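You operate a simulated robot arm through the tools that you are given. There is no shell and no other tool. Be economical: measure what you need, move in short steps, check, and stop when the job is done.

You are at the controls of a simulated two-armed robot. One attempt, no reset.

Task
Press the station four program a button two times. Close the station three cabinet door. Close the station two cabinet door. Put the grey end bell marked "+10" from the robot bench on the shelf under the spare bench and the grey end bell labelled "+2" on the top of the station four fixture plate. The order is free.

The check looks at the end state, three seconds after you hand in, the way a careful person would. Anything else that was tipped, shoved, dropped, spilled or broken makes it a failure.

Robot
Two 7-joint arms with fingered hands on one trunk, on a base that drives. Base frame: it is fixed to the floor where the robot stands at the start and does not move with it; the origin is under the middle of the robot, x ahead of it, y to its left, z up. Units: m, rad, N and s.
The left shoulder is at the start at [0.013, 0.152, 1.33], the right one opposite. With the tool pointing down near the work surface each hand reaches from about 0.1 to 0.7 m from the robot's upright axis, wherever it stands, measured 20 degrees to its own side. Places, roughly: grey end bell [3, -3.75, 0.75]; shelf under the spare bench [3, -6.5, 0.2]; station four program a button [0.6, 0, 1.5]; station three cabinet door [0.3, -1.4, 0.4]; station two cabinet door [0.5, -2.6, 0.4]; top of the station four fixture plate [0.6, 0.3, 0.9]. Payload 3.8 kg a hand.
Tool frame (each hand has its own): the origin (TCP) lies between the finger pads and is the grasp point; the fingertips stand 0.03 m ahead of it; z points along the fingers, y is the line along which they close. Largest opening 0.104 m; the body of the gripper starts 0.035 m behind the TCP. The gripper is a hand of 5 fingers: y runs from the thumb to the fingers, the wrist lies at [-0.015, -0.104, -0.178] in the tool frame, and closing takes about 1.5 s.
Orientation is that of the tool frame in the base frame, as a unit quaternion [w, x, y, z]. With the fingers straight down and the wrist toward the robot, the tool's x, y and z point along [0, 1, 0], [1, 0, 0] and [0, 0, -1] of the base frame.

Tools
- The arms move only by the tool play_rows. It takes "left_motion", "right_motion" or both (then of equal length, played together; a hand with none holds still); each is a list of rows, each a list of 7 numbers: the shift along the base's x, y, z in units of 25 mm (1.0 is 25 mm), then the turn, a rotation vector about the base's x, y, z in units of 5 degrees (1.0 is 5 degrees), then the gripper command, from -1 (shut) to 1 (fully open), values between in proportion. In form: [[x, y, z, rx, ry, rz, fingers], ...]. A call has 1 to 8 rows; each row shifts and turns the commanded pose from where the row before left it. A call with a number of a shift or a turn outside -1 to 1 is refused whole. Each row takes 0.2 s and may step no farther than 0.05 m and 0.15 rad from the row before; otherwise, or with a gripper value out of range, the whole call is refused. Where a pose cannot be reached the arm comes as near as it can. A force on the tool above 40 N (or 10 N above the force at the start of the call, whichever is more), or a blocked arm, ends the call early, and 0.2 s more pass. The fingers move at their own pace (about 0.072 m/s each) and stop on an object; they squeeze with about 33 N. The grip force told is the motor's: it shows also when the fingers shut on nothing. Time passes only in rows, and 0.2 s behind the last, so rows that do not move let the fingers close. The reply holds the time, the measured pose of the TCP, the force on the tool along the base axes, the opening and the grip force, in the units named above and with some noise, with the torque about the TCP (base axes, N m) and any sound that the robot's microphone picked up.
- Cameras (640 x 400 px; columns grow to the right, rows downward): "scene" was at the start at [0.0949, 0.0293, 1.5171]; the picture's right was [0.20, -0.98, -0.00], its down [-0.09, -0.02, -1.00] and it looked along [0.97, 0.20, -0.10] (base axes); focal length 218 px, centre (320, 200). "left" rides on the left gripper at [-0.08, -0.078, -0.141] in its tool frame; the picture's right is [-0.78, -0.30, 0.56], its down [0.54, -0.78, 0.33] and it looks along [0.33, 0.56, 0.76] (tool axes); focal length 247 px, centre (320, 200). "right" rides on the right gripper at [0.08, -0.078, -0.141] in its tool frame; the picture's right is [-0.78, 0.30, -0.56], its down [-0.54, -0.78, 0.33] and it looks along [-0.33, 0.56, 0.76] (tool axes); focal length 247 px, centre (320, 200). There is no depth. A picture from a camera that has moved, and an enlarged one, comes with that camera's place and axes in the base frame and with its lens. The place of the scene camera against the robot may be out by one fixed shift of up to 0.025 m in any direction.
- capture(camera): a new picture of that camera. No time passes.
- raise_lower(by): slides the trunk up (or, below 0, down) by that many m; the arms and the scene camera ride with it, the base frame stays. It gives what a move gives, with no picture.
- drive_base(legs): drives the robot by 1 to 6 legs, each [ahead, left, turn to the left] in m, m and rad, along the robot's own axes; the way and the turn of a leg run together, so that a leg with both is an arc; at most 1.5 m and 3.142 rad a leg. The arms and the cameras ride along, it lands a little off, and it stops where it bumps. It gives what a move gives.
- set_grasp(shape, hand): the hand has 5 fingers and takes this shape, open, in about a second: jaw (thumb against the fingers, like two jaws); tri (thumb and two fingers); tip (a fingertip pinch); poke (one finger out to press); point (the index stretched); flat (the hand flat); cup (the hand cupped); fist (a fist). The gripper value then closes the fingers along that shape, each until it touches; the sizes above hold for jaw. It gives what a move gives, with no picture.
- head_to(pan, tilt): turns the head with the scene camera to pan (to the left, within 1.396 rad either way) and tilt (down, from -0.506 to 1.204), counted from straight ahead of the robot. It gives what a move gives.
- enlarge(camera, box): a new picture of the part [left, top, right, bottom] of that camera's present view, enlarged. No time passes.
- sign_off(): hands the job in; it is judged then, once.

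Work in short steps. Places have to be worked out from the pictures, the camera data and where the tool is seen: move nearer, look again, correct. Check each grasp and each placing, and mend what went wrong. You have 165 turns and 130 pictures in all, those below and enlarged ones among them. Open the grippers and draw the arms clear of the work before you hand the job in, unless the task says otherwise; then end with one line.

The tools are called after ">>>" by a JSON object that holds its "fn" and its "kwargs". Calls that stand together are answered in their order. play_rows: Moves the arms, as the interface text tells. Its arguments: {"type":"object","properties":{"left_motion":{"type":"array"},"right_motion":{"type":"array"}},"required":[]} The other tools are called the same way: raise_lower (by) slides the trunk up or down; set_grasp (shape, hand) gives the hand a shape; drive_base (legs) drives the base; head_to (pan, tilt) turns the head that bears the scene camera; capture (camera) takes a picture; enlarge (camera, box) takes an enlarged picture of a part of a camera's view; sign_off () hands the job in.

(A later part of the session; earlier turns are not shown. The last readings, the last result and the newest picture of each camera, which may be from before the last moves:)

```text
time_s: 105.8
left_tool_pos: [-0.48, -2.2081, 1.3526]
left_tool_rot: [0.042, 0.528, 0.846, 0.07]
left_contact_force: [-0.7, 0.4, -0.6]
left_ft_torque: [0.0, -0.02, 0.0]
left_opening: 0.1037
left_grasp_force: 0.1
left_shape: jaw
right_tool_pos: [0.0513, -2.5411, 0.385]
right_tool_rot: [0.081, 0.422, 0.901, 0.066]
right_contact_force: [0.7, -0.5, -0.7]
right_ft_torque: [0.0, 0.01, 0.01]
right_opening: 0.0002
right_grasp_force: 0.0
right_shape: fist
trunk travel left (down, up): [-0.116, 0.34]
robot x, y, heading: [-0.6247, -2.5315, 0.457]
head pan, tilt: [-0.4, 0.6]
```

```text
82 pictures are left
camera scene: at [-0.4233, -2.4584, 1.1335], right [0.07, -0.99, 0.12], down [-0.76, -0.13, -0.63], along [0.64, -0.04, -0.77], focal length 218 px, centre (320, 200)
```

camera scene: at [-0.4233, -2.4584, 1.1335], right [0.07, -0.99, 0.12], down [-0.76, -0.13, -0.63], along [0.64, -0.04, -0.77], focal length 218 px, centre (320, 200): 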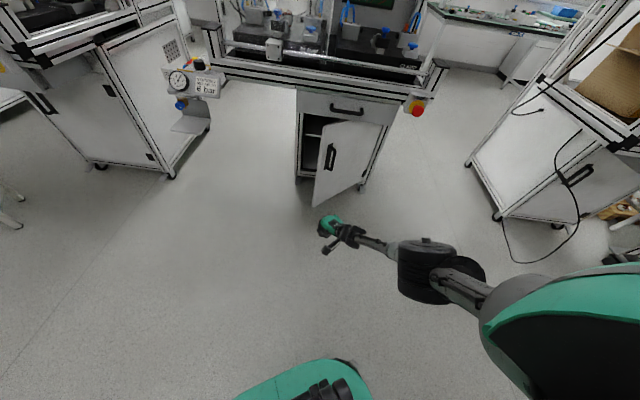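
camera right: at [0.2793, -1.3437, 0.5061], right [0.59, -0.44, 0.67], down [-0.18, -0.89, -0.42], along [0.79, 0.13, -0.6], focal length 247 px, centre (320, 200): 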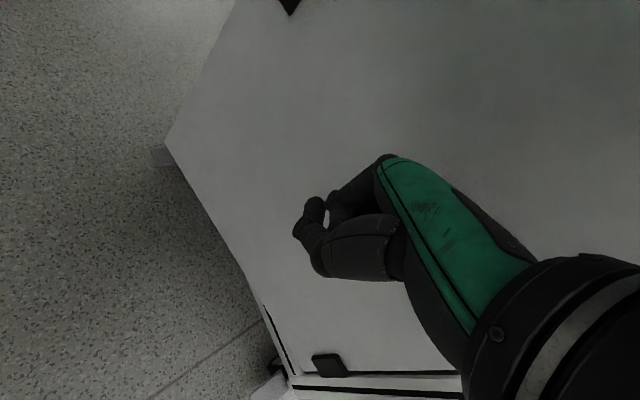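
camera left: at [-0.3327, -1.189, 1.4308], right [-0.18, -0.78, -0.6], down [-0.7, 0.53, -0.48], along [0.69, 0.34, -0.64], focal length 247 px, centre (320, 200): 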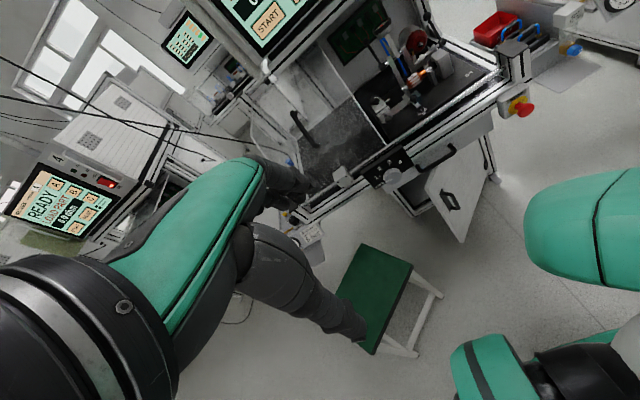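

Station two is 0.13 m farther in x and 1.27 m along; its door is open similarly. I lower the trunk 6 cm (keeps the elbow below STOP height) and drive so the fist faces the panel at y ≈ -2.62.

>>> {"fn": "raise_lower", "kwargs": {"by": -0.06}}

>>> {"fn": "drive_base", "kwargs": {"legs": [[0.261, -0.217, 0]]}}

>>> {"fn": "capture", "kwargs": {"camera": "scene"}}

```text
time_s: 106.8
left_tool_pos: [-0.4808, -2.2079, 1.2932]
left_tool_rot: [0.043, 0.527, 0.846, 0.069]
left_contact_force: [-0.4, -0.2, 0.6]
left_ft_torque: [0.01, -0.03, -0.01]
left_opening: 0.1042
left_grasp_force: 0.0
left_shape: jaw
right_tool_pos: [0.0519, -2.5426, 0.3272]
right_tool_rot: [0.081, 0.421, 0.901, 0.067]
right_contact_force: [-0.5, -0.4, -0.2]
right_ft_torque: [-0.01, 0.01, 0.02]
right_opening: 0.0
right_grasp_force: 0.0
right_shape: fist
trunk travel left (down, up): [-0.056, 0.4]
robot x, y, heading: [-0.6266, -2.5294, 0.455]
head pan, tilt: [-0.4, 0.6]
```

```text
time_s: 109.0
left_tool_pos: [-0.1475, -2.2881, 1.2914]
left_tool_rot: [0.042, 0.528, 0.845, 0.07]
left_contact_force: [0.4, 0.1, -0.5]
left_ft_torque: [-0.01, 0.03, 0.0]
left_opening: 0.1039
left_grasp_force: 0.1
left_shape: jaw
right_tool_pos: [0.3825, -2.6223, 0.3239]
right_tool_rot: [0.08, 0.423, 0.9, 0.066]
right_contact_force: [-0.4, 0.1, 0.5]
right_ft_torque: [0.04, -0.03, 0.05]
right_opening: 0.0001
right_grasp_force: 0.1
right_shape: fist
trunk travel left (down, up): [-0.056, 0.4]
robot x, y, heading: [-0.294, -2.6118, 0.451]
head pan, tilt: [-0.4, 0.6]
```

```text
81 pictures are left
camera scene: at [-0.0538, -2.5202, 1.043], right [0.08, -0.98, 0.16], down [-0.82, -0.16, -0.54], along [0.56, -0.08, -0.82], focal length 218 px, centre (320, 200)
```

scene: 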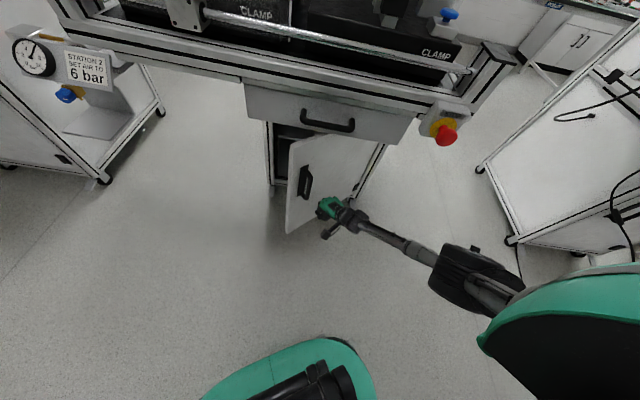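

In position. I creep 0.14 m toward +x.

>>> {"fn": "drive_base", "kwargs": {"legs": [[0.036, -0.0175, 0], [0.036, -0.0175, 0], [0.027, -0.013, 0], [0.027, -0.013, 0]]}}

>>> {"fn": "capture", "kwargs": {"camera": "scene"}}

```text
time_s: 111.2
left_tool_pos: [-0.0095, -2.2864, 1.2932]
left_tool_rot: [0.044, 0.528, 0.846, 0.069]
left_contact_force: [0.3, -0.2, -0.1]
left_ft_torque: [0.07, 0.06, 0.0]
left_opening: 0.1041
left_grasp_force: 0.1
left_shape: jaw
right_tool_pos: [0.5221, -2.6218, 0.3255]
right_tool_rot: [0.081, 0.423, 0.9, 0.066]
right_contact_force: [0.0, -0.7, -0.5]
right_ft_torque: [0.02, 0.01, 0.01]
right_opening: 0.0002
right_grasp_force: 0.1
right_shape: fist
trunk travel left (down, up): [-0.056, 0.4]
robot x, y, heading: [-0.1556, -2.611, 0.458]
head pan, tilt: [-0.4, 0.6]
```

```text
80 pictures are left
camera scene: at [0.0851, -2.5192, 1.0436], right [0.08, -0.98, 0.16], down [-0.82, -0.16, -0.55], along [0.56, -0.08, -0.82], focal length 218 px, centre (320, 200)
```

scene: 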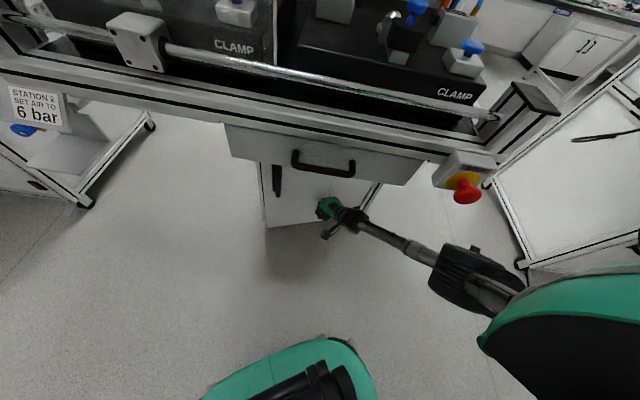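

Nearly shut, and the elbow is well clear of STOP. Another 3 cm gently.

>>> {"fn": "drive_base", "kwargs": {"legs": [[0.018, -0.009, 0], [0.018, -0.009, 0]]}}

>>> {"fn": "capture", "kwargs": {"camera": "scene"}}

```text
time_s: 112.4
left_tool_pos: [0.0299, -2.2869, 1.2929]
left_tool_rot: [0.043, 0.529, 0.845, 0.07]
left_contact_force: [-0.3, -1.2, -0.2]
left_ft_torque: [-0.04, 0.03, -0.02]
left_opening: 0.1038
left_grasp_force: 0.0
left_shape: jaw
right_tool_pos: [0.562, -2.622, 0.3255]
right_tool_rot: [0.08, 0.422, 0.9, 0.066]
right_contact_force: [-0.1, 0.1, -0.6]
right_ft_torque: [0.0, 0.0, -0.01]
right_opening: 0.0
right_grasp_force: 0.1
right_shape: fist
trunk travel left (down, up): [-0.056, 0.4]
robot x, y, heading: [-0.1143, -2.6067, 0.455]
head pan, tilt: [-0.4, 0.6]
```

```text
79 pictures are left
camera scene: at [0.1252, -2.5191, 1.0436], right [0.09, -0.98, 0.16], down [-0.82, -0.16, -0.55], along [0.56, -0.08, -0.82], focal length 218 px, centre (320, 200)
```

scene: 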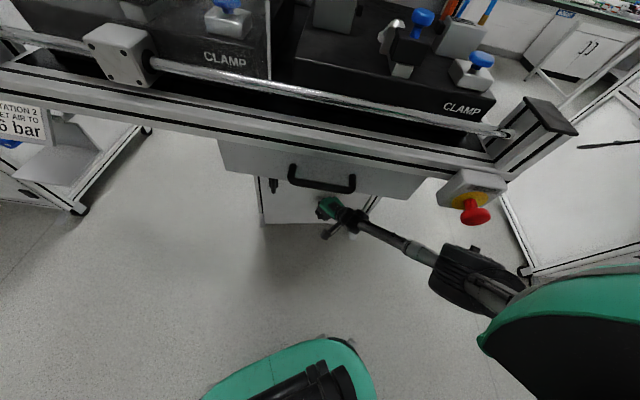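

Looks close to flush. One more 2 cm creep to feel the stop.

>>> {"fn": "drive_base", "kwargs": {"legs": [[0.012, -0.006, 0], [0.009, -0.0045, 0]]}}

>>> {"fn": "drive_base", "kwargs": {"legs": [[-0.27, 0.132, 0]]}}

>>> {"fn": "enlarge", "kwargs": {"camera": "scene", "box": [230, 60, 470, 230]}}

```text
time_s: 113.5
left_tool_pos: [0.0534, -2.2877, 1.2935]
left_tool_rot: [0.043, 0.529, 0.845, 0.071]
left_contact_force: [-0.7, -1.0, 0.7]
left_ft_torque: [0.02, 0.02, 0.01]
left_opening: 0.1036
left_grasp_force: 0.1
left_shape: jaw
right_tool_pos: [0.5847, -2.6217, 0.3257]
right_tool_rot: [0.08, 0.423, 0.9, 0.067]
right_contact_force: [-0.3, 1.1, -0.5]
right_ft_torque: [0.02, 0.01, -0.04]
right_opening: 0.0
right_grasp_force: 0.1
right_shape: fist
trunk travel left (down, up): [-0.056, 0.4]
robot x, y, heading: [-0.0914, -2.6097, 0.454]
head pan, tilt: [-0.4, 0.6]
```

```text
time_s: 115.5
left_tool_pos: [-0.2489, -2.2869, 1.2935]
left_tool_rot: [0.043, 0.527, 0.846, 0.069]
left_contact_force: [0.7, -0.6, 0.5]
left_ft_torque: [-0.01, 0.0, 0.0]
left_opening: 0.1039
left_grasp_force: 0.1
left_shape: jaw
right_tool_pos: [0.2835, -2.6206, 0.3255]
right_tool_rot: [0.08, 0.42, 0.902, 0.066]
right_contact_force: [-0.9, 0.4, -0.3]
right_ft_torque: [0.0, 0.01, 0.02]
right_opening: 0.0001
right_grasp_force: 0.0
right_shape: fist
trunk travel left (down, up): [-0.056, 0.4]
robot x, y, heading: [-0.3919, -2.6129, 0.461]
head pan, tilt: [-0.4, 0.6]
```

```text
2.35 times, centred on (350, 145) of scene
camera zoom: at [-0.1526, -2.5199, 1.0432], right [0.09, -0.98, 0.16], down [-0.82, -0.16, -0.55], along [0.56, -0.08, -0.82], focal length 513 px, centre (249, 329)
```

zoom: 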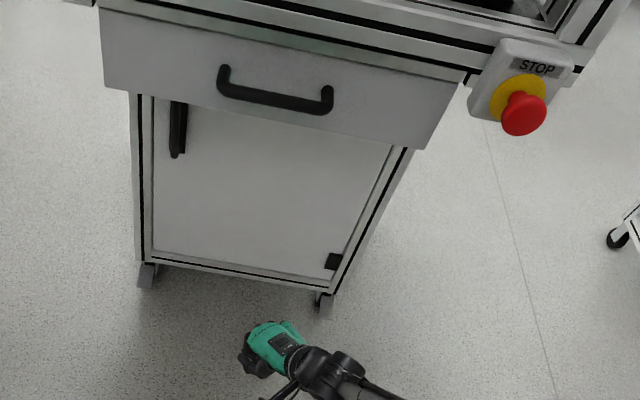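

It looks shut but no stop was felt. I push again a little further, until contact force shows.

>>> {"fn": "drive_base", "kwargs": {"legs": [[0.255, -0.125, 0], [0.018, -0.009, 0], [0.012, -0.006, 0], [0.012, -0.006, 0]]}}

>>> {"fn": "enlarge", "kwargs": {"camera": "scene", "box": [200, 130, 500, 320]}}

```text
time_s: 118.7
left_tool_pos: [0.0801, -2.2878, 1.2926]
left_tool_rot: [0.044, 0.527, 0.846, 0.07]
left_contact_force: [0.0, 0.8, 0.7]
left_ft_torque: [0.0, 0.01, -0.02]
left_opening: 0.1037
left_grasp_force: 0.1
left_shape: jaw
right_tool_pos: [0.606, -2.6192, 0.3207]
right_tool_rot: [0.077, 0.418, 0.903, 0.062]
right_contact_force: [-2.2, 0.0, 0.7]
right_ft_torque: [-0.03, -0.21, -0.03]
right_opening: 0.0
right_grasp_force: 0.1
right_shape: fist
trunk travel left (down, up): [-0.056, 0.4]
robot x, y, heading: [-0.0628, -2.6114, 0.462]
head pan, tilt: [-0.4, 0.6]
stopped in leg 4: the force on the tool passed its limit at 51 N (the readings are from after the stop); the commanded pose is now the measured one
```

```text
2.11 times, centred on (350, 225) of scene
camera zoom: at [0.1763, -2.5192, 1.0432], right [0.09, -0.98, 0.16], down [-0.82, -0.16, -0.54], along [0.56, -0.08, -0.82], focal length 459 px, centre (257, 147)
```

zoom: 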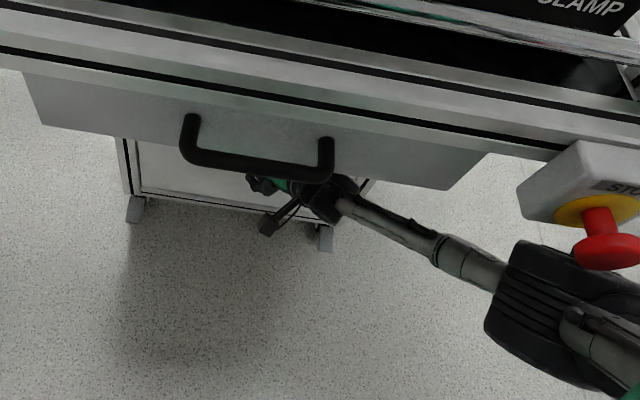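

Firm stop at 51 N: station two's door is fully shut. I back off, raise the trunk, and look around for the way to the robot bench.

>>> {"fn": "drive_base", "kwargs": {"legs": [[-0.45, 0.22, 0]]}}

>>> {"fn": "raise_lower", "kwargs": {"by": 0.4}}

>>> {"fn": "head_to", "kwargs": {"pan": -0.9, "tilt": 0.25}}

>>> {"fn": "capture", "kwargs": {"camera": "scene"}}

>>> {"fn": "head_to", "kwargs": {"pan": -0.2, "tilt": 0.35}}

>>> {"fn": "capture", "kwargs": {"camera": "scene"}}

```text
time_s: 121.7
left_tool_pos: [-0.4194, -2.2891, 1.2925]
left_tool_rot: [0.043, 0.525, 0.847, 0.07]
left_contact_force: [-0.3, -0.3, 0.3]
left_ft_torque: [-0.03, -0.01, 0.01]
left_opening: 0.1041
left_grasp_force: 0.1
left_shape: jaw
right_tool_pos: [0.1059, -2.62, 0.3203]
right_tool_rot: [0.077, 0.416, 0.904, 0.063]
right_contact_force: [0.5, 0.3, 0.5]
right_ft_torque: [0.02, 0.03, -0.06]
right_opening: 0.0001
right_grasp_force: 0.0
right_shape: fist
trunk travel left (down, up): [-0.056, 0.4]
robot x, y, heading: [-0.5629, -2.6125, 0.465]
head pan, tilt: [-0.4, 0.6]
```

```text
time_s: 125.5
left_tool_pos: [-0.4206, -2.2893, 1.692]
left_tool_rot: [0.043, 0.524, 0.848, 0.069]
left_contact_force: [0.4, -0.4, 0.5]
left_ft_torque: [-0.01, -0.03, -0.03]
left_opening: 0.1038
left_grasp_force: 0.1
left_shape: jaw
right_tool_pos: [0.1805, -2.5812, 0.925]
right_tool_rot: [0.17, 0.408, 0.879, 0.18]
right_contact_force: [0.9, -0.3, 0.6]
right_ft_torque: [-0.02, 0.01, 0.01]
right_opening: 0.0
right_grasp_force: 0.0
right_shape: fist
trunk travel left (down, up): [-0.456, 0.0]
robot x, y, heading: [-0.5631, -2.6143, 0.465]
head pan, tilt: [-0.4, 0.6]
```

```text
time_s: 126.4
left_tool_pos: [-0.421, -2.2887, 1.6941]
left_tool_rot: [0.043, 0.525, 0.847, 0.069]
left_contact_force: [-0.2, -0.4, -0.5]
left_ft_torque: [-0.01, -0.01, -0.04]
left_opening: 0.1037
left_grasp_force: 0.0
left_shape: jaw
right_tool_pos: [0.1816, -2.5828, 0.9242]
right_tool_rot: [0.169, 0.408, 0.879, 0.179]
right_contact_force: [0.0, 0.3, -0.3]
right_ft_torque: [-0.01, 0.0, 0.02]
right_opening: 0.0002
right_grasp_force: 0.1
right_shape: fist
trunk travel left (down, up): [-0.456, 0.0]
robot x, y, heading: [-0.5645, -2.6137, 0.465]
head pan, tilt: [-0.901, 0.25]
```

```text
76 pictures are left
camera scene: at [-0.4782, -2.6415, 1.5583], right [-0.42, -0.91, 0.0], down [-0.22, 0.1, -0.97], along [0.88, -0.41, -0.25], focal length 218 px, centre (320, 200)
```

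scene: 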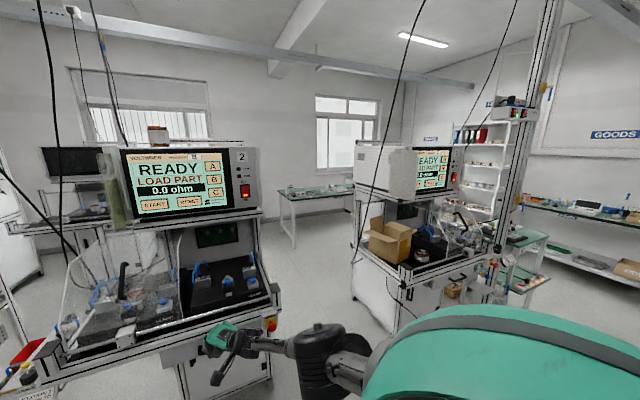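

```text
time_s: 127.5
left_tool_pos: [-0.4198, -2.2902, 1.6919]
left_tool_rot: [0.043, 0.524, 0.848, 0.069]
left_contact_force: [0.2, 0.4, 0.0]
left_ft_torque: [0.04, 0.01, 0.02]
left_opening: 0.1039
left_grasp_force: 0.0
left_shape: jaw
right_tool_pos: [0.1806, -2.5818, 0.9248]
right_tool_rot: [0.17, 0.409, 0.879, 0.18]
right_contact_force: [0.7, -0.4, 0.4]
right_ft_torque: [0.04, -0.01, 0.01]
right_opening: 0.0
right_grasp_force: 0.0
right_shape: fist
trunk travel left (down, up): [-0.456, 0.0]
robot x, y, heading: [-0.566, -2.6139, 0.464]
head pan, tilt: [-0.201, 0.351]
```

```text
75 pictures are left
camera scene: at [-0.473, -2.5778, 1.5489], right [0.26, -0.97, 0.0], down [-0.33, -0.09, -0.94], along [0.91, 0.24, -0.34], focal length 218 px, centre (320, 200)
```

scene: 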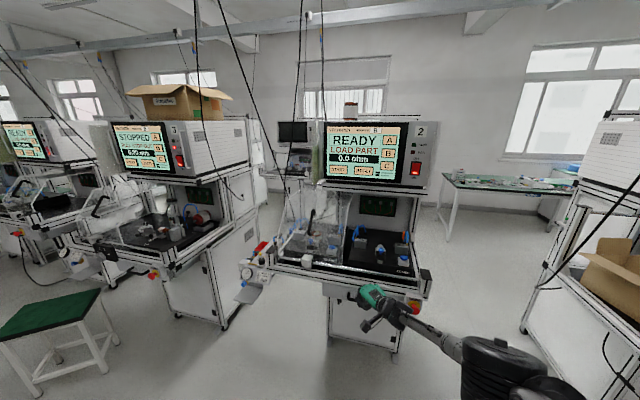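

Station three's screen appears to read STOPPED. My elbow probably hit its STOP. I enlarge that.

>>> {"fn": "enlarge", "kwargs": {"camera": "scene", "box": [70, 100, 250, 290]}}

```text
2.11 times, centred on (160, 195) of scene
camera zoom: at [-0.473, -2.5778, 1.5489], right [0.26, -0.97, 0.0], down [-0.33, -0.09, -0.94], along [0.91, 0.24, -0.34], focal length 459 px, centre (657, 210)
```

zoom: 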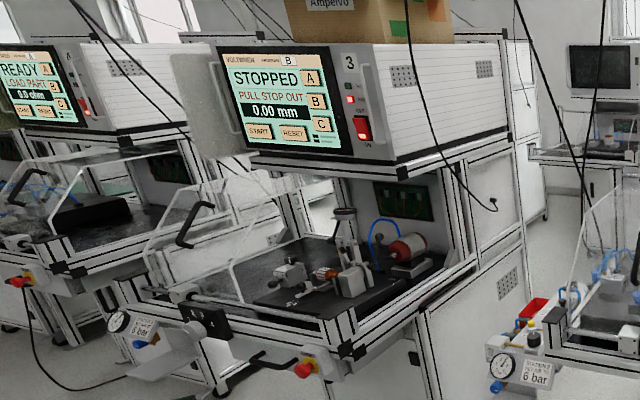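

It says "PULL STOP OUT", so my elbow pressed STOP and I must mend that. I back off, face the station line and slide back to station three.

>>> {"fn": "drive_base", "kwargs": {"legs": [[-0.2, 0.0, 0], [0, 0, -0.463], [0, 1.2, 0]]}}

>>> {"fn": "set_grasp", "kwargs": {"hand": "right", "shape": "jaw"}}

>>> {"fn": "raise_lower", "kwargs": {"by": -0.15}}

>>> {"fn": "head_to", "kwargs": {"pan": -0.1, "tilt": 0.5}}

>>> {"fn": "capture", "kwargs": {"camera": "scene"}}

```text
time_s: 136.1
left_tool_pos: [-0.4802, -1.2837, 1.6933]
left_tool_rot: [0.058, 0.703, 0.706, 0.058]
left_contact_force: [-0.4, 0.5, -0.3]
left_ft_torque: [0.04, 0.0, 0.01]
left_opening: 0.1037
left_grasp_force: 0.1
left_shape: jaw
right_tool_pos: [-0.0682, -1.8101, 0.9242]
right_tool_rot: [0.205, 0.597, 0.764, 0.137]
right_contact_force: [0.1, 1.2, 0.6]
right_ft_torque: [-0.01, 0.02, 0.02]
right_opening: 0.0
right_grasp_force: 0.0
right_shape: fist
trunk travel left (down, up): [-0.456, 0.0]
robot x, y, heading: [-0.7522, -1.5073, 0.013]
head pan, tilt: [-0.201, 0.351]
```

```text
time_s: 137.0
left_tool_pos: [-0.4802, -1.2821, 1.6926]
left_tool_rot: [0.058, 0.703, 0.706, 0.058]
left_contact_force: [-0.1, 0.5, -0.1]
left_ft_torque: [0.01, -0.04, 0.0]
left_opening: 0.1039
left_grasp_force: 0.0
left_shape: jaw
right_tool_pos: [-0.0701, -1.8098, 0.9245]
right_tool_rot: [0.206, 0.597, 0.763, 0.137]
right_contact_force: [-0.1, 0.4, 0.5]
right_ft_torque: [-0.01, -0.01, -0.03]
right_opening: 0.1037
right_grasp_force: 0.0
right_shape: jaw
trunk travel left (down, up): [-0.456, 0.0]
robot x, y, heading: [-0.7519, -1.507, 0.005]
head pan, tilt: [-0.201, 0.351]
```

```text
time_s: 138.8
left_tool_pos: [-0.4804, -1.2812, 1.5423]
left_tool_rot: [0.059, 0.703, 0.707, 0.059]
left_contact_force: [-0.3, 1.0, 0.5]
left_ft_torque: [0.0, -0.03, -0.02]
left_opening: 0.1039
left_grasp_force: 0.0
left_shape: jaw
right_tool_pos: [-0.0699, -1.8104, 0.7749]
right_tool_rot: [0.206, 0.597, 0.763, 0.136]
right_contact_force: [0.7, 0.2, 0.1]
right_ft_torque: [-0.01, -0.04, 0.0]
right_opening: 0.1039
right_grasp_force: 0.1
right_shape: jaw
trunk travel left (down, up): [-0.306, 0.15]
robot x, y, heading: [-0.7502, -1.5105, 0.007]
head pan, tilt: [-0.201, 0.351]
```

```text
time_s: 139.4
left_tool_pos: [-0.4804, -1.2807, 1.5436]
left_tool_rot: [0.058, 0.704, 0.706, 0.058]
left_contact_force: [-0.1, 0.0, 0.5]
left_ft_torque: [-0.04, 0.01, 0.0]
left_opening: 0.1039
left_grasp_force: 0.1
left_shape: jaw
right_tool_pos: [-0.0708, -1.8106, 0.7748]
right_tool_rot: [0.206, 0.597, 0.763, 0.136]
right_contact_force: [0.8, 0.4, -0.1]
right_ft_torque: [0.02, -0.03, -0.02]
right_opening: 0.1035
right_grasp_force: 0.0
right_shape: jaw
trunk travel left (down, up): [-0.306, 0.15]
robot x, y, heading: [-0.7521, -1.5094, 0.006]
head pan, tilt: [-0.099, 0.499]
```

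```text
73 pictures are left
camera scene: at [-0.6326, -1.5059, 1.377], right [-0.09, -1.0, 0.01], down [-0.53, 0.04, -0.85], along [0.84, -0.08, -0.53], focal length 218 px, centre (320, 200)
```

scene: 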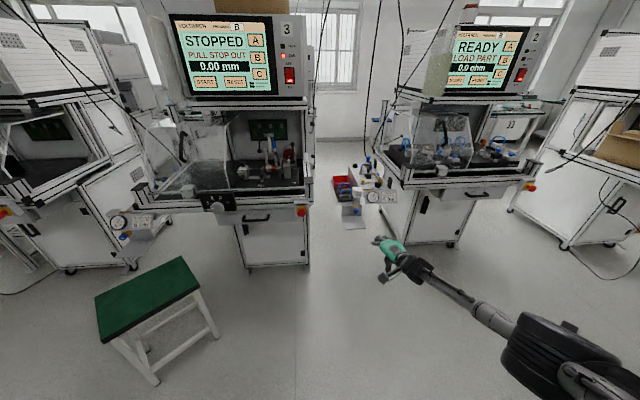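

Triangulated STOP knob at about [0.196, -1.50, 0.798]. I retract the right hand and turn the fingers forward.

>>> {"fn": "play_rows", "kwargs": {"right_motion": [[-1, 0.3, 0.2, 0, -1, 0, 1], [-1, 0.3, 0.2, 0, -1, 0, 1], [-1, 0.3, 0.2, 0, -1, 0, 1], [-1, 0.3, 0.2, 0, -1, 0, 1], [-1, 0.3, 0.2, 0, -1, 0, 1], [-1, 0, 0, 0, -1, 0, 1]]}}

>>> {"fn": "play_rows", "kwargs": {"right_motion": [[-1, 0.3, 0, 0, -1, 0, 1], [-1, 0.3, 0, 0, -1, 0, 1], [-0.5, 0.3, 0, 0, -1, 0, 1], [0, 0, 0, 0, -1, 0, 1], [0, 0, 0, 0, -1, 0, 1], [0, 0, 0, 0, -1, 0, 1]]}}

>>> {"fn": "capture", "kwargs": {"camera": "scene"}}

```text
time_s: 140.8
left_tool_pos: [-0.4806, -1.2806, 1.5439]
left_tool_rot: [0.059, 0.703, 0.707, 0.058]
left_contact_force: [0.0, -0.4, 0.1]
left_ft_torque: [-0.01, -0.01, -0.02]
left_opening: 0.1037
left_grasp_force: 0.1
left_shape: jaw
right_tool_pos: [-0.22, -1.7715, 0.8001]
right_tool_rot: [0.397, 0.54, 0.684, 0.287]
right_contact_force: [-0.4, -0.1, 0.0]
right_ft_torque: [-0.01, 0.02, -0.02]
right_opening: 0.1036
right_grasp_force: 0.1
right_shape: jaw
trunk travel left (down, up): [-0.306, 0.15]
robot x, y, heading: [-0.7521, -1.5044, 0.006]
head pan, tilt: [-0.099, 0.499]
```

```text
time_s: 142.2
left_tool_pos: [-0.4794, -1.2811, 1.5426]
left_tool_rot: [0.058, 0.703, 0.707, 0.058]
left_contact_force: [0.2, 0.0, 0.1]
left_ft_torque: [-0.04, 0.0, -0.01]
left_opening: 0.1038
left_grasp_force: 0.0
left_shape: jaw
right_tool_pos: [-0.2806, -1.7495, 0.7997]
right_tool_rot: [0.56, 0.448, 0.558, 0.417]
right_contact_force: [0.1, -0.2, -1.1]
right_ft_torque: [0.01, -0.01, 0.01]
right_opening: 0.1033
right_grasp_force: 0.1
right_shape: jaw
trunk travel left (down, up): [-0.306, 0.15]
robot x, y, heading: [-0.7486, -1.5083, 0.006]
head pan, tilt: [-0.099, 0.499]
```

```text
72 pictures are left
camera scene: at [-0.6319, -1.5058, 1.3769], right [-0.09, -1.0, 0.01], down [-0.53, 0.04, -0.85], along [0.84, -0.08, -0.53], focal length 218 px, centre (320, 200)
```

scene: 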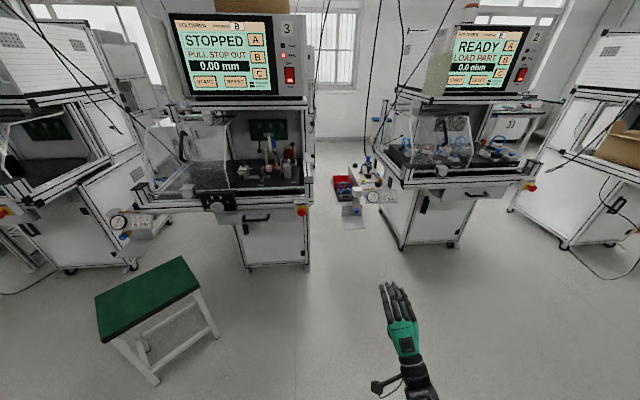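

Fingers point forward with thumb below. I move the base so the hand is about 10 cm in front of the knob.

>>> {"fn": "drive_base", "kwargs": {"legs": [[0, 0.245, 0], [0.33, 0, 0]]}}

>>> {"fn": "head_to", "kwargs": {"pan": -0.35, "tilt": 0.7}}

>>> {"fn": "capture", "kwargs": {"camera": "scene"}}

>>> {"fn": "capture", "kwargs": {"camera": "right"}}

```text
time_s: 145.8
left_tool_pos: [-0.1558, -1.0342, 1.5435]
left_tool_rot: [0.058, 0.703, 0.706, 0.058]
left_contact_force: [0.8, -0.4, -0.3]
left_ft_torque: [-0.02, -0.03, 0.02]
left_opening: 0.1036
left_grasp_force: 0.1
left_shape: jaw
right_tool_pos: [0.044, -1.5009, 0.7996]
right_tool_rot: [0.56, 0.448, 0.558, 0.417]
right_contact_force: [1.1, -0.3, 0.4]
right_ft_torque: [-0.02, 0.03, 0.0]
right_opening: 0.1041
right_grasp_force: 0.0
right_shape: jaw
trunk travel left (down, up): [-0.306, 0.15]
robot x, y, heading: [-0.4199, -1.2644, 0.009]
head pan, tilt: [-0.099, 0.499]
```

```text
time_s: 146.6
left_tool_pos: [-0.1535, -1.0331, 1.5433]
left_tool_rot: [0.058, 0.703, 0.707, 0.058]
left_contact_force: [-0.6, -0.6, 0.3]
left_ft_torque: [0.01, -0.03, 0.0]
left_opening: 0.1035
left_grasp_force: 0.1
left_shape: jaw
right_tool_pos: [0.0456, -1.5003, 0.7991]
right_tool_rot: [0.56, 0.448, 0.559, 0.417]
right_contact_force: [0.7, 0.6, 0.6]
right_ft_torque: [-0.04, -0.01, -0.02]
right_opening: 0.1036
right_grasp_force: 0.0
right_shape: jaw
trunk travel left (down, up): [-0.306, 0.15]
robot x, y, heading: [-0.4286, -1.2622, 0.004]
head pan, tilt: [-0.351, 0.7]
```

```text
71 pictures are left
camera scene: at [-0.3175, -1.2782, 1.3599], right [-0.34, -0.94, 0.02], down [-0.65, 0.22, -0.73], along [0.68, -0.26, -0.69], focal length 218 px, centre (320, 200)
```

scene: 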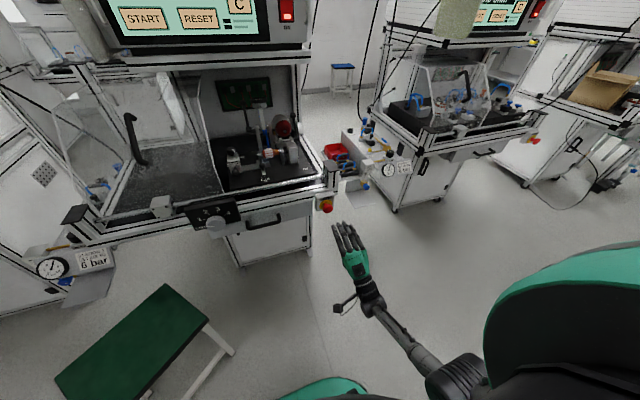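

```text
70 pictures are left
camera right: at [-0.096, -1.4388, 0.7084], right [-0.57, -0.66, 0.5], down [0.29, -0.72, -0.63], along [0.77, -0.21, 0.6], focal length 247 px, centre (320, 200)
```

right: 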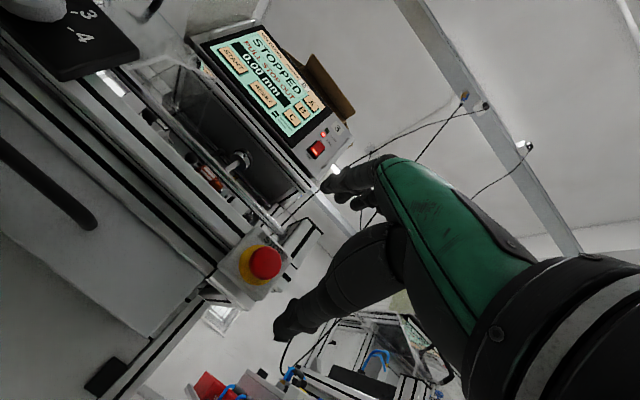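

Knob refined to about [0.196, -1.506, 0.805]. I advance to x 0.16 and check alignment.

>>> {"fn": "play_rows", "kwargs": {"right_motion": [[1, -0.24, 0.24, 0, 0, 0, 1], [1, 0, 0, 0, 0, 0, 1], [1, 0, 0, 0, 0, 0, 1], [1, 0, 0, 0, 0, 0, 1], [0.6, 0, 0, 0, 0, 0, 1]]}}

>>> {"fn": "capture", "kwargs": {"camera": "right"}}

>>> {"fn": "enlarge", "kwargs": {"camera": "scene", "box": [260, 150, 420, 300]}}

```text
time_s: 147.8
left_tool_pos: [-0.1539, -1.0342, 1.5425]
left_tool_rot: [0.058, 0.703, 0.707, 0.058]
left_contact_force: [-0.5, -0.6, 0.7]
left_ft_torque: [0.01, 0.01, 0.01]
left_opening: 0.1041
left_grasp_force: 0.0
left_shape: jaw
right_tool_pos: [0.1481, -1.5033, 0.8216]
right_tool_rot: [0.559, 0.448, 0.559, 0.418]
right_contact_force: [-0.1, 0.3, 0.2]
right_ft_torque: [-0.02, 0.02, 0.0]
right_opening: 0.1035
right_grasp_force: 0.1
right_shape: jaw
right hand out of reach, approached as far as the arm can: row 4, 5
trunk travel left (down, up): [-0.306, 0.15]
robot x, y, heading: [-0.4252, -1.2597, 0.003]
head pan, tilt: [-0.351, 0.7]
```

```text
69 pictures are left
camera right: at [0.0077, -1.4412, 0.7308], right [-0.57, -0.66, 0.5], down [0.29, -0.72, -0.63], along [0.77, -0.21, 0.6], focal length 247 px, centre (320, 200)
```

right: 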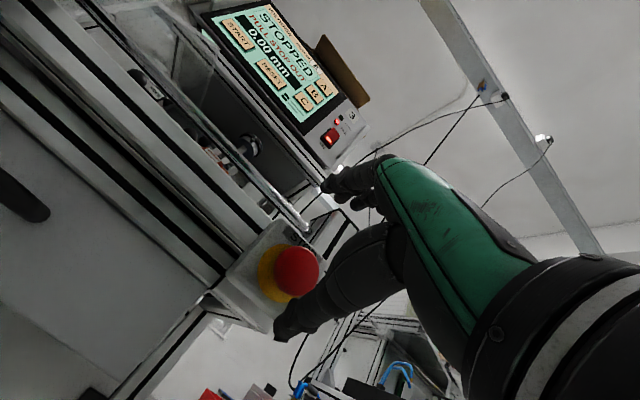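

```text
2.67 times, centred on (340, 225) of scene
camera zoom: at [-0.3183, -1.2783, 1.3599], right [-0.34, -0.94, 0.02], down [-0.65, 0.22, -0.73], along [0.68, -0.26, -0.69], focal length 581 px, centre (267, 133)
```

zoom: 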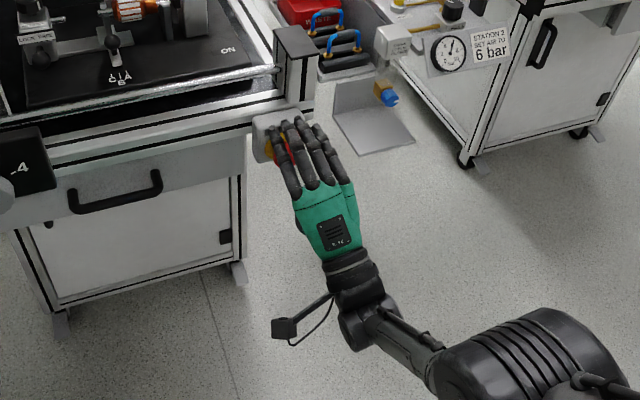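

Arm at full reach and it rode up 1.5 cm. I bring the base 4 cm forward and correct height and side.

>>> {"fn": "play_rows", "kwargs": {"right_motion": [[-0.8, -0.2, -0.7, 0, 0, 0, 1], [0, 0, -0.1, 0, 0, 0, 1]]}}

>>> {"fn": "drive_base", "kwargs": {"legs": [[0.045, 0, 0]]}}

>>> {"fn": "capture", "kwargs": {"camera": "right"}}

```text
time_s: 148.4
left_tool_pos: [-0.1547, -1.033, 1.5434]
left_tool_rot: [0.058, 0.703, 0.707, 0.059]
left_contact_force: [-1.1, 1.1, 0.2]
left_ft_torque: [0.02, 0.0, 0.0]
left_opening: 0.1038
left_grasp_force: 0.1
left_shape: jaw
right_tool_pos: [0.126, -1.5103, 0.8067]
right_tool_rot: [0.56, 0.449, 0.558, 0.417]
right_contact_force: [0.2, -0.7, -0.6]
right_ft_torque: [0.0, 0.01, 0.01]
right_opening: 0.104
right_grasp_force: 0.0
right_shape: jaw
right hand out of reach, approached as far as the arm can: row 1
trunk travel left (down, up): [-0.306, 0.15]
robot x, y, heading: [-0.424, -1.2621, 0.011]
head pan, tilt: [-0.351, 0.7]
```

```text
time_s: 149.3
left_tool_pos: [-0.12, -1.033, 1.5455]
left_tool_rot: [0.061, 0.703, 0.706, 0.062]
left_contact_force: [-0.8, 0.4, 0.7]
left_ft_torque: [0.0, -0.06, -0.01]
left_opening: 0.1037
left_grasp_force: 0.1
left_shape: jaw
right_tool_pos: [0.1655, -1.5087, 0.8094]
right_tool_rot: [0.561, 0.447, 0.557, 0.418]
right_contact_force: [0.0, 0.5, -0.4]
right_ft_torque: [-0.02, 0.0, 0.01]
right_opening: 0.1038
right_grasp_force: 0.0
right_shape: jaw
trunk travel left (down, up): [-0.306, 0.15]
robot x, y, heading: [-0.3801, -1.2572, 0.002]
head pan, tilt: [-0.351, 0.7]
```

```text
67 pictures are left
camera right: at [0.0249, -1.4453, 0.7177], right [-0.57, -0.66, 0.49], down [0.29, -0.72, -0.62], along [0.77, -0.21, 0.61], focal length 247 px, centre (320, 200)
```

right: 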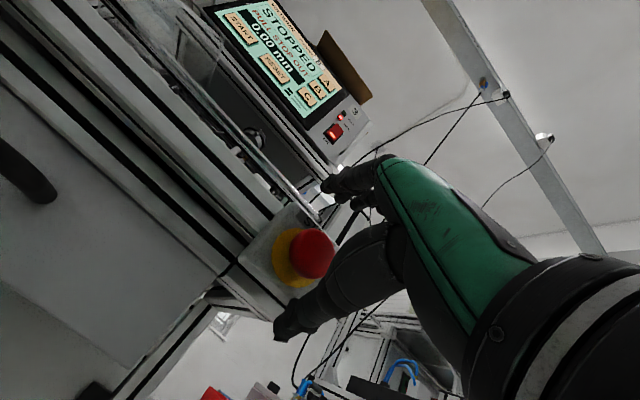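

The knob sits exactly at the fingertip point, about 3 cm ahead of the TCP. Advance ~2 cm by base, then close.

>>> {"fn": "drive_base", "kwargs": {"legs": [[0.02, 0, 0]]}}

>>> {"fn": "play_rows", "kwargs": {"right_motion": [[0, 0, 0, 0, 0, 0, -0.3], [0, 0, 0, 0, 0, 0, -1], [0, 0, 0, 0, 0, 0, -1], [0, 0, 0, 0, 0, 0, -1], [0, 0, 0, 0, 0, 0, -1], [0, 0, 0, 0, 0, 0, -1], [0, 0, 0, 0, 0, 0, -1], [0, 0, 0, 0, 0, 0, -1]]}}

>>> {"fn": "capture", "kwargs": {"camera": "right"}}

```text
time_s: 150.1
left_tool_pos: [-0.0972, -1.0332, 1.5444]
left_tool_rot: [0.06, 0.703, 0.706, 0.061]
left_contact_force: [-0.5, 0.3, 0.3]
left_ft_torque: [-0.02, -0.05, 0.0]
left_opening: 0.1038
left_grasp_force: 0.2
left_shape: jaw
right_tool_pos: [0.1869, -1.5072, 0.8075]
right_tool_rot: [0.56, 0.447, 0.558, 0.419]
right_contact_force: [-0.8, 0.0, 0.4]
right_ft_torque: [0.03, -0.02, -0.01]
right_opening: 0.1037
right_grasp_force: 0.0
right_shape: jaw
trunk travel left (down, up): [-0.306, 0.15]
robot x, y, heading: [-0.3654, -1.2601, 0.007]
head pan, tilt: [-0.351, 0.7]
```

```text
time_s: 151.9
left_tool_pos: [-0.0932, -1.0333, 1.544]
left_tool_rot: [0.059, 0.702, 0.707, 0.06]
left_contact_force: [-0.7, -0.7, -0.4]
left_ft_torque: [0.03, 0.02, 0.0]
left_opening: 0.1036
left_grasp_force: 0.1
left_shape: jaw
right_tool_pos: [0.1878, -1.5072, 0.8059]
right_tool_rot: [0.559, 0.448, 0.559, 0.417]
right_contact_force: [-7.2, 0.0, -0.4]
right_ft_torque: [0.09, 0.59, -0.21]
right_opening: 0.0639
right_grasp_force: 33.2
right_shape: jaw
trunk travel left (down, up): [-0.306, 0.15]
robot x, y, heading: [-0.3629, -1.2575, 0.006]
head pan, tilt: [-0.351, 0.7]
```

```text
66 pictures are left
camera right: at [0.0467, -1.4451, 0.7152], right [-0.57, -0.66, 0.5], down [0.29, -0.72, -0.63], along [0.77, -0.21, 0.6], focal length 247 px, centre (320, 200)
```

right: 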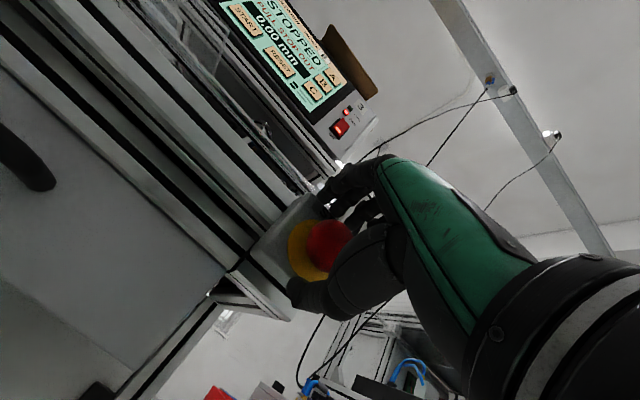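

Fingers closed at 0.064 m on the knob region with 33 N. I pull straight back 2–3 cm and look at the screen.

>>> {"fn": "play_rows", "kwargs": {"right_motion": [[-0.4, 0, 0, 0, 0, 0, -1], [-0.4, 0, 0, 0, 0, 0, -1], [-0.4, 0, 0, 0, 0, 0, -1], [-0.4, 0, 0, 0, 0, 0, -1]]}}

>>> {"fn": "capture", "kwargs": {"camera": "right"}}

```text
time_s: 152.9
left_tool_pos: [-0.0952, -1.0316, 1.5443]
left_tool_rot: [0.061, 0.702, 0.707, 0.06]
left_contact_force: [-0.1, 0.3, 1.0]
left_ft_torque: [0.03, -0.01, 0.02]
left_opening: 0.1037
left_grasp_force: 0.0
left_shape: jaw
right_tool_pos: [0.1476, -1.5105, 0.8106]
right_tool_rot: [0.564, 0.447, 0.554, 0.419]
right_contact_force: [-0.1, -1.2, 1.2]
right_ft_torque: [-0.03, 0.06, 0.1]
right_opening: 0.0326
right_grasp_force: 32.8
right_shape: jaw
trunk travel left (down, up): [-0.306, 0.15]
robot x, y, heading: [-0.3643, -1.2576, 0.005]
head pan, tilt: [-0.351, 0.7]
```

```text
65 pictures are left
camera right: at [0.0076, -1.4463, 0.7177], right [-0.58, -0.66, 0.49], down [0.3, -0.72, -0.62], along [0.76, -0.21, 0.61], focal length 247 px, centre (320, 200)
```

right: 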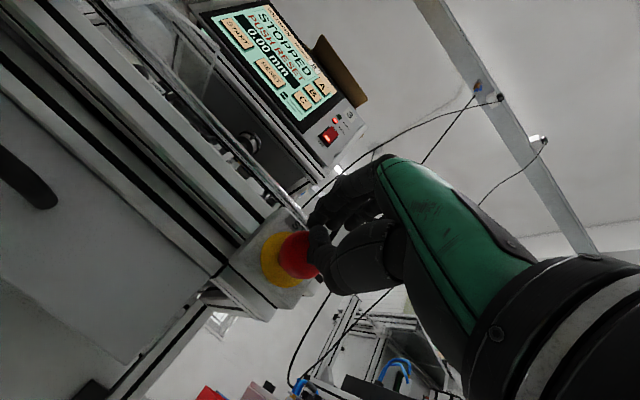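

STOP is pulled out and the screen now reads "PUSH RESET". I release, back away, raise the trunk, and get ready to poke RESET.

>>> {"fn": "play_rows", "kwargs": {"right_motion": [[0, 0, 0, 0, 0, 0, 1], [0, 0, 0, 0, 0, 0, 1], [0, 0, 0, 0, 0, 0, 1], [0, 0, 0, 0, 0, 0, 1], [0, 0, 0, 0, 0, 0, 1]]}}

>>> {"fn": "drive_base", "kwargs": {"legs": [[-0.25, 0, 0]]}}

>>> {"fn": "set_grasp", "kwargs": {"hand": "right", "shape": "poke"}}

>>> {"fn": "raise_lower", "kwargs": {"by": 0.15}}

>>> {"fn": "head_to", "kwargs": {"pan": 0, "tilt": 0.15}}

>>> {"fn": "capture", "kwargs": {"camera": "scene"}}

```text
time_s: 154.1
left_tool_pos: [-0.0927, -1.0328, 1.5429]
left_tool_rot: [0.059, 0.703, 0.706, 0.058]
left_contact_force: [-0.9, -0.2, -1.1]
left_ft_torque: [0.0, 0.01, 0.0]
left_opening: 0.1037
left_grasp_force: 0.1
left_shape: jaw
right_tool_pos: [0.1496, -1.5072, 0.8065]
right_tool_rot: [0.559, 0.448, 0.559, 0.418]
right_contact_force: [0.5, 0.6, -0.4]
right_ft_torque: [-0.01, 0.0, 0.03]
right_opening: 0.1036
right_grasp_force: 0.0
right_shape: jaw
trunk travel left (down, up): [-0.306, 0.15]
robot x, y, heading: [-0.3603, -1.2601, 0.009]
head pan, tilt: [-0.351, 0.7]
```

```text
time_s: 155.9
left_tool_pos: [-0.342, -1.0339, 1.5426]
left_tool_rot: [0.059, 0.702, 0.707, 0.058]
left_contact_force: [0.4, -0.2, -0.7]
left_ft_torque: [0.0, 0.01, 0.01]
left_opening: 0.1038
left_grasp_force: 0.1
left_shape: jaw
right_tool_pos: [-0.1004, -1.5107, 0.8057]
right_tool_rot: [0.559, 0.448, 0.559, 0.418]
right_contact_force: [0.4, 0.5, 0.7]
right_ft_torque: [0.03, 0.01, -0.01]
right_opening: 0.1036
right_grasp_force: 0.1
right_shape: jaw
trunk travel left (down, up): [-0.306, 0.15]
robot x, y, heading: [-0.6113, -1.2631, 0.004]
head pan, tilt: [-0.351, 0.7]
```

```text
time_s: 156.8
left_tool_pos: [-0.3423, -1.0347, 1.5443]
left_tool_rot: [0.059, 0.702, 0.707, 0.06]
left_contact_force: [0.8, 0.2, 0.2]
left_ft_torque: [0.03, 0.01, 0.0]
left_opening: 0.1039
left_grasp_force: 0.2
left_shape: jaw
right_tool_pos: [-0.1018, -1.5105, 0.806]
right_tool_rot: [0.559, 0.448, 0.559, 0.418]
right_contact_force: [0.2, 0.9, -0.4]
right_ft_torque: [-0.01, 0.01, 0.02]
right_opening: 0.0002
right_grasp_force: 0.0
right_shape: poke
trunk travel left (down, up): [-0.306, 0.15]
robot x, y, heading: [-0.6122, -1.2589, 0.012]
head pan, tilt: [-0.351, 0.7]
```

```text
time_s: 158.6
left_tool_pos: [-0.3428, -1.0346, 1.6925]
left_tool_rot: [0.059, 0.702, 0.707, 0.06]
left_contact_force: [-0.2, -0.3, 0.0]
left_ft_torque: [0.04, 0.01, 0.01]
left_opening: 0.1038
left_grasp_force: 0.1
left_shape: jaw
right_tool_pos: [-0.1017, -1.5102, 0.9554]
right_tool_rot: [0.56, 0.449, 0.558, 0.417]
right_contact_force: [-0.1, 0.0, -0.1]
right_ft_torque: [-0.05, -0.02, 0.03]
right_opening: 0.0
right_grasp_force: 0.2
right_shape: poke
trunk travel left (down, up): [-0.456, 0.0]
robot x, y, heading: [-0.6147, -1.2618, 0.011]
head pan, tilt: [-0.351, 0.7]
```

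```text
time_s: 159.5
left_tool_pos: [-0.3426, -1.0351, 1.6941]
left_tool_rot: [0.059, 0.702, 0.707, 0.059]
left_contact_force: [0.3, -0.2, 0.3]
left_ft_torque: [-0.01, 0.0, -0.03]
left_opening: 0.1038
left_grasp_force: 0.0
left_shape: jaw
right_tool_pos: [-0.1014, -1.5108, 0.9562]
right_tool_rot: [0.559, 0.447, 0.559, 0.418]
right_contact_force: [0.2, -0.1, 0.4]
right_ft_torque: [-0.01, 0.0, -0.04]
right_opening: 0.0
right_grasp_force: 0.2
right_shape: poke
trunk travel left (down, up): [-0.456, 0.0]
robot x, y, heading: [-0.6109, -1.26, 0.005]
head pan, tilt: [0.0, 0.15]
```

```text
64 pictures are left
camera scene: at [-0.5194, -1.2509, 1.5675], right [0.01, -1.0, 0.0], down [-0.15, 0.0, -0.99], along [0.99, 0.01, -0.15], focal length 218 px, centre (320, 200)
```

scene: 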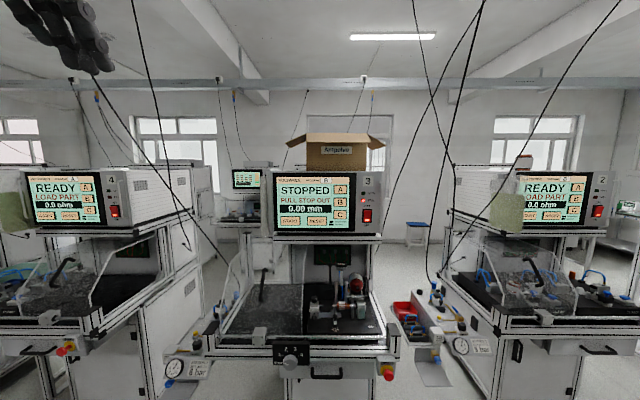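

The line may read PULL STOP OUT again; I enlarge.

>>> {"fn": "enlarge", "kwargs": {"camera": "scene", "box": [260, 160, 420, 260]}}

>>> {"fn": "enlarge", "kwargs": {"camera": "scene", "box": [340, 330, 440, 395]}}

```text
4.00 times, centred on (340, 210) of scene
camera zoom: at [-0.5194, -1.2509, 1.5675], right [0.01, -1.0, 0.0], down [-0.15, 0.0, -0.99], along [0.99, 0.01, -0.15], focal length 872 px, centre (240, 160)
```

zoom: 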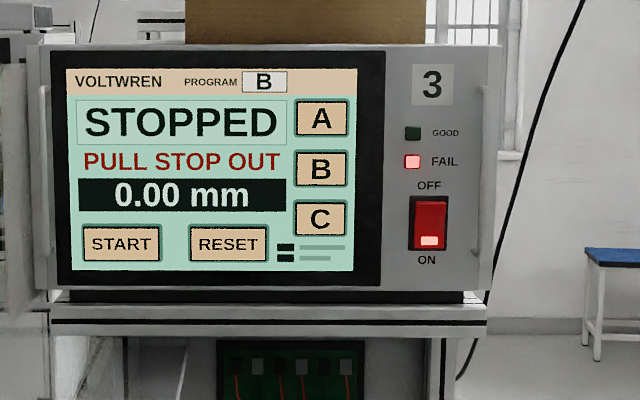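

```text
6.15 times, centred on (390, 362) of scene
camera zoom: at [-0.5194, -1.2509, 1.5675], right [0.01, -1.0, 0.0], down [-0.15, 0.0, -0.99], along [0.99, 0.01, -0.15], focal length 1341 px, centre (-111, -800)
```

zoom: 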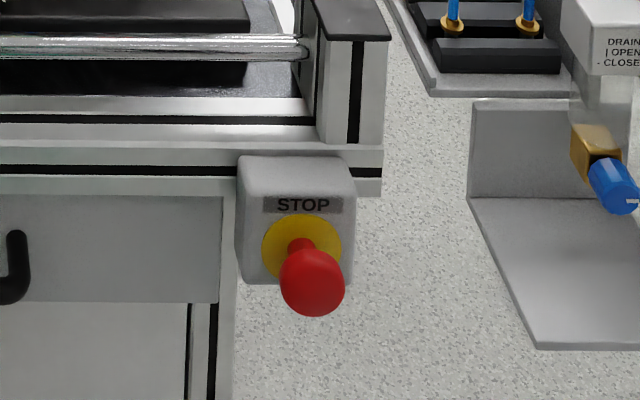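

The knob shows a stem now, yet the screen says pull. I compare with the untouched STOP of station two and four in the same view.

>>> {"fn": "enlarge", "kwargs": {"camera": "scene", "box": [560, 340, 640, 400]}}

>>> {"fn": "enlarge", "kwargs": {"camera": "scene", "box": [30, 320, 110, 370]}}

```text
6.67 times, centred on (600, 370) of scene
camera zoom: at [-0.5194, -1.2509, 1.5675], right [0.01, -1.0, 0.0], down [-0.15, 0.0, -0.99], along [0.99, 0.01, -0.15], focal length 1453 px, centre (-1547, -933)
```

zoom: 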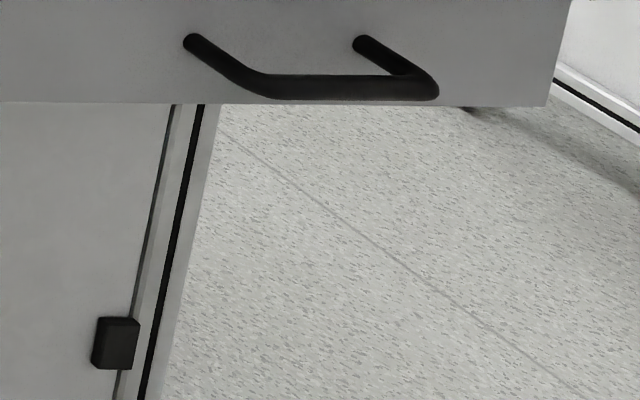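

```text
8.00 times, centred on (70, 345) of scene
camera zoom: at [-0.5194, -1.2509, 1.5675], right [0.01, -1.0, 0.0], down [-0.15, 0.0, -0.99], along [0.99, 0.01, -0.15], focal length 1743 px, centre (2320, -960)
```

zoom: 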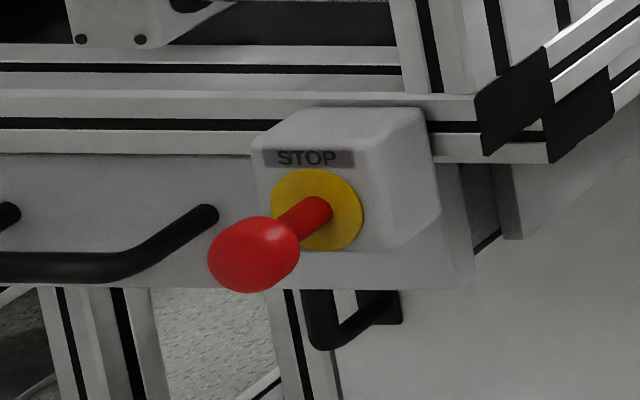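

Geometrically station three's knob stands out the same 25 mm as station four's. Perhaps the message changed meanwhile; I look again after a moment.

>>> {"fn": "head_to", "kwargs": {"pan": -0.15, "tilt": 0.35}}

>>> {"fn": "capture", "kwargs": {"camera": "scene"}}

>>> {"fn": "enlarge", "kwargs": {"camera": "scene", "box": [320, 275, 400, 335]}}

```text
time_s: 160.2
left_tool_pos: [-0.3423, -1.0353, 1.6928]
left_tool_rot: [0.059, 0.703, 0.707, 0.059]
left_contact_force: [0.6, 1.0, 0.0]
left_ft_torque: [-0.01, -0.01, 0.0]
left_opening: 0.1037
left_grasp_force: 0.0
left_shape: jaw
right_tool_pos: [-0.1006, -1.5103, 0.9565]
right_tool_rot: [0.559, 0.448, 0.559, 0.418]
right_contact_force: [0.0, 0.6, -0.6]
right_ft_torque: [-0.03, 0.01, -0.01]
right_opening: 0.0
right_grasp_force: 0.0
right_shape: poke
trunk travel left (down, up): [-0.456, 0.0]
robot x, y, heading: [-0.6119, -1.2625, 0.008]
head pan, tilt: [-0.15, 0.351]
```

```text
59 pictures are left
camera scene: at [-0.5199, -1.2647, 1.5489], right [-0.14, -0.99, 0.0], down [-0.34, 0.05, -0.94], along [0.93, -0.13, -0.34], focal length 218 px, centre (320, 200)
```

scene: 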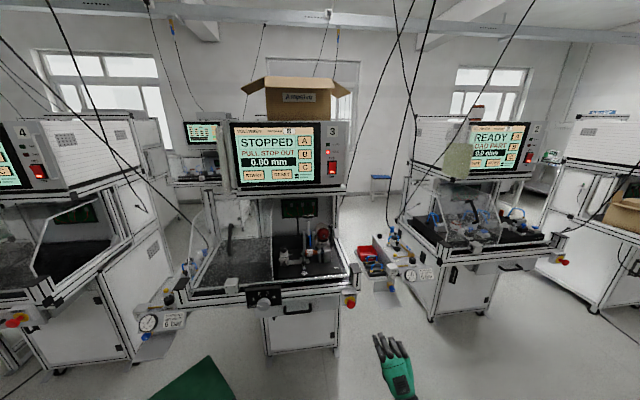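

```text
6.67 times, centred on (360, 305) of scene
camera zoom: at [-0.5199, -1.2647, 1.5489], right [-0.14, -0.99, 0.0], down [-0.34, 0.05, -0.94], along [0.93, -0.13, -0.34], focal length 1453 px, centre (53, -500)
```

zoom: 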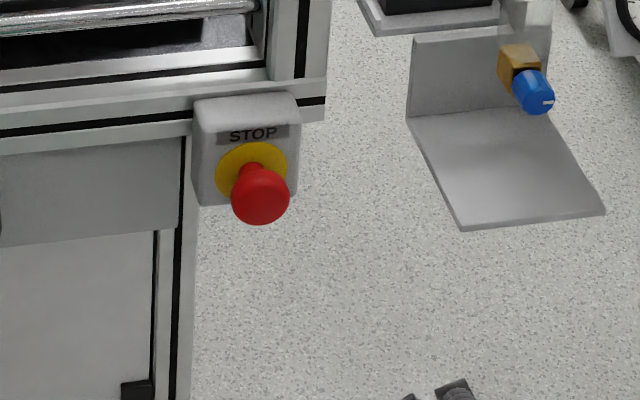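

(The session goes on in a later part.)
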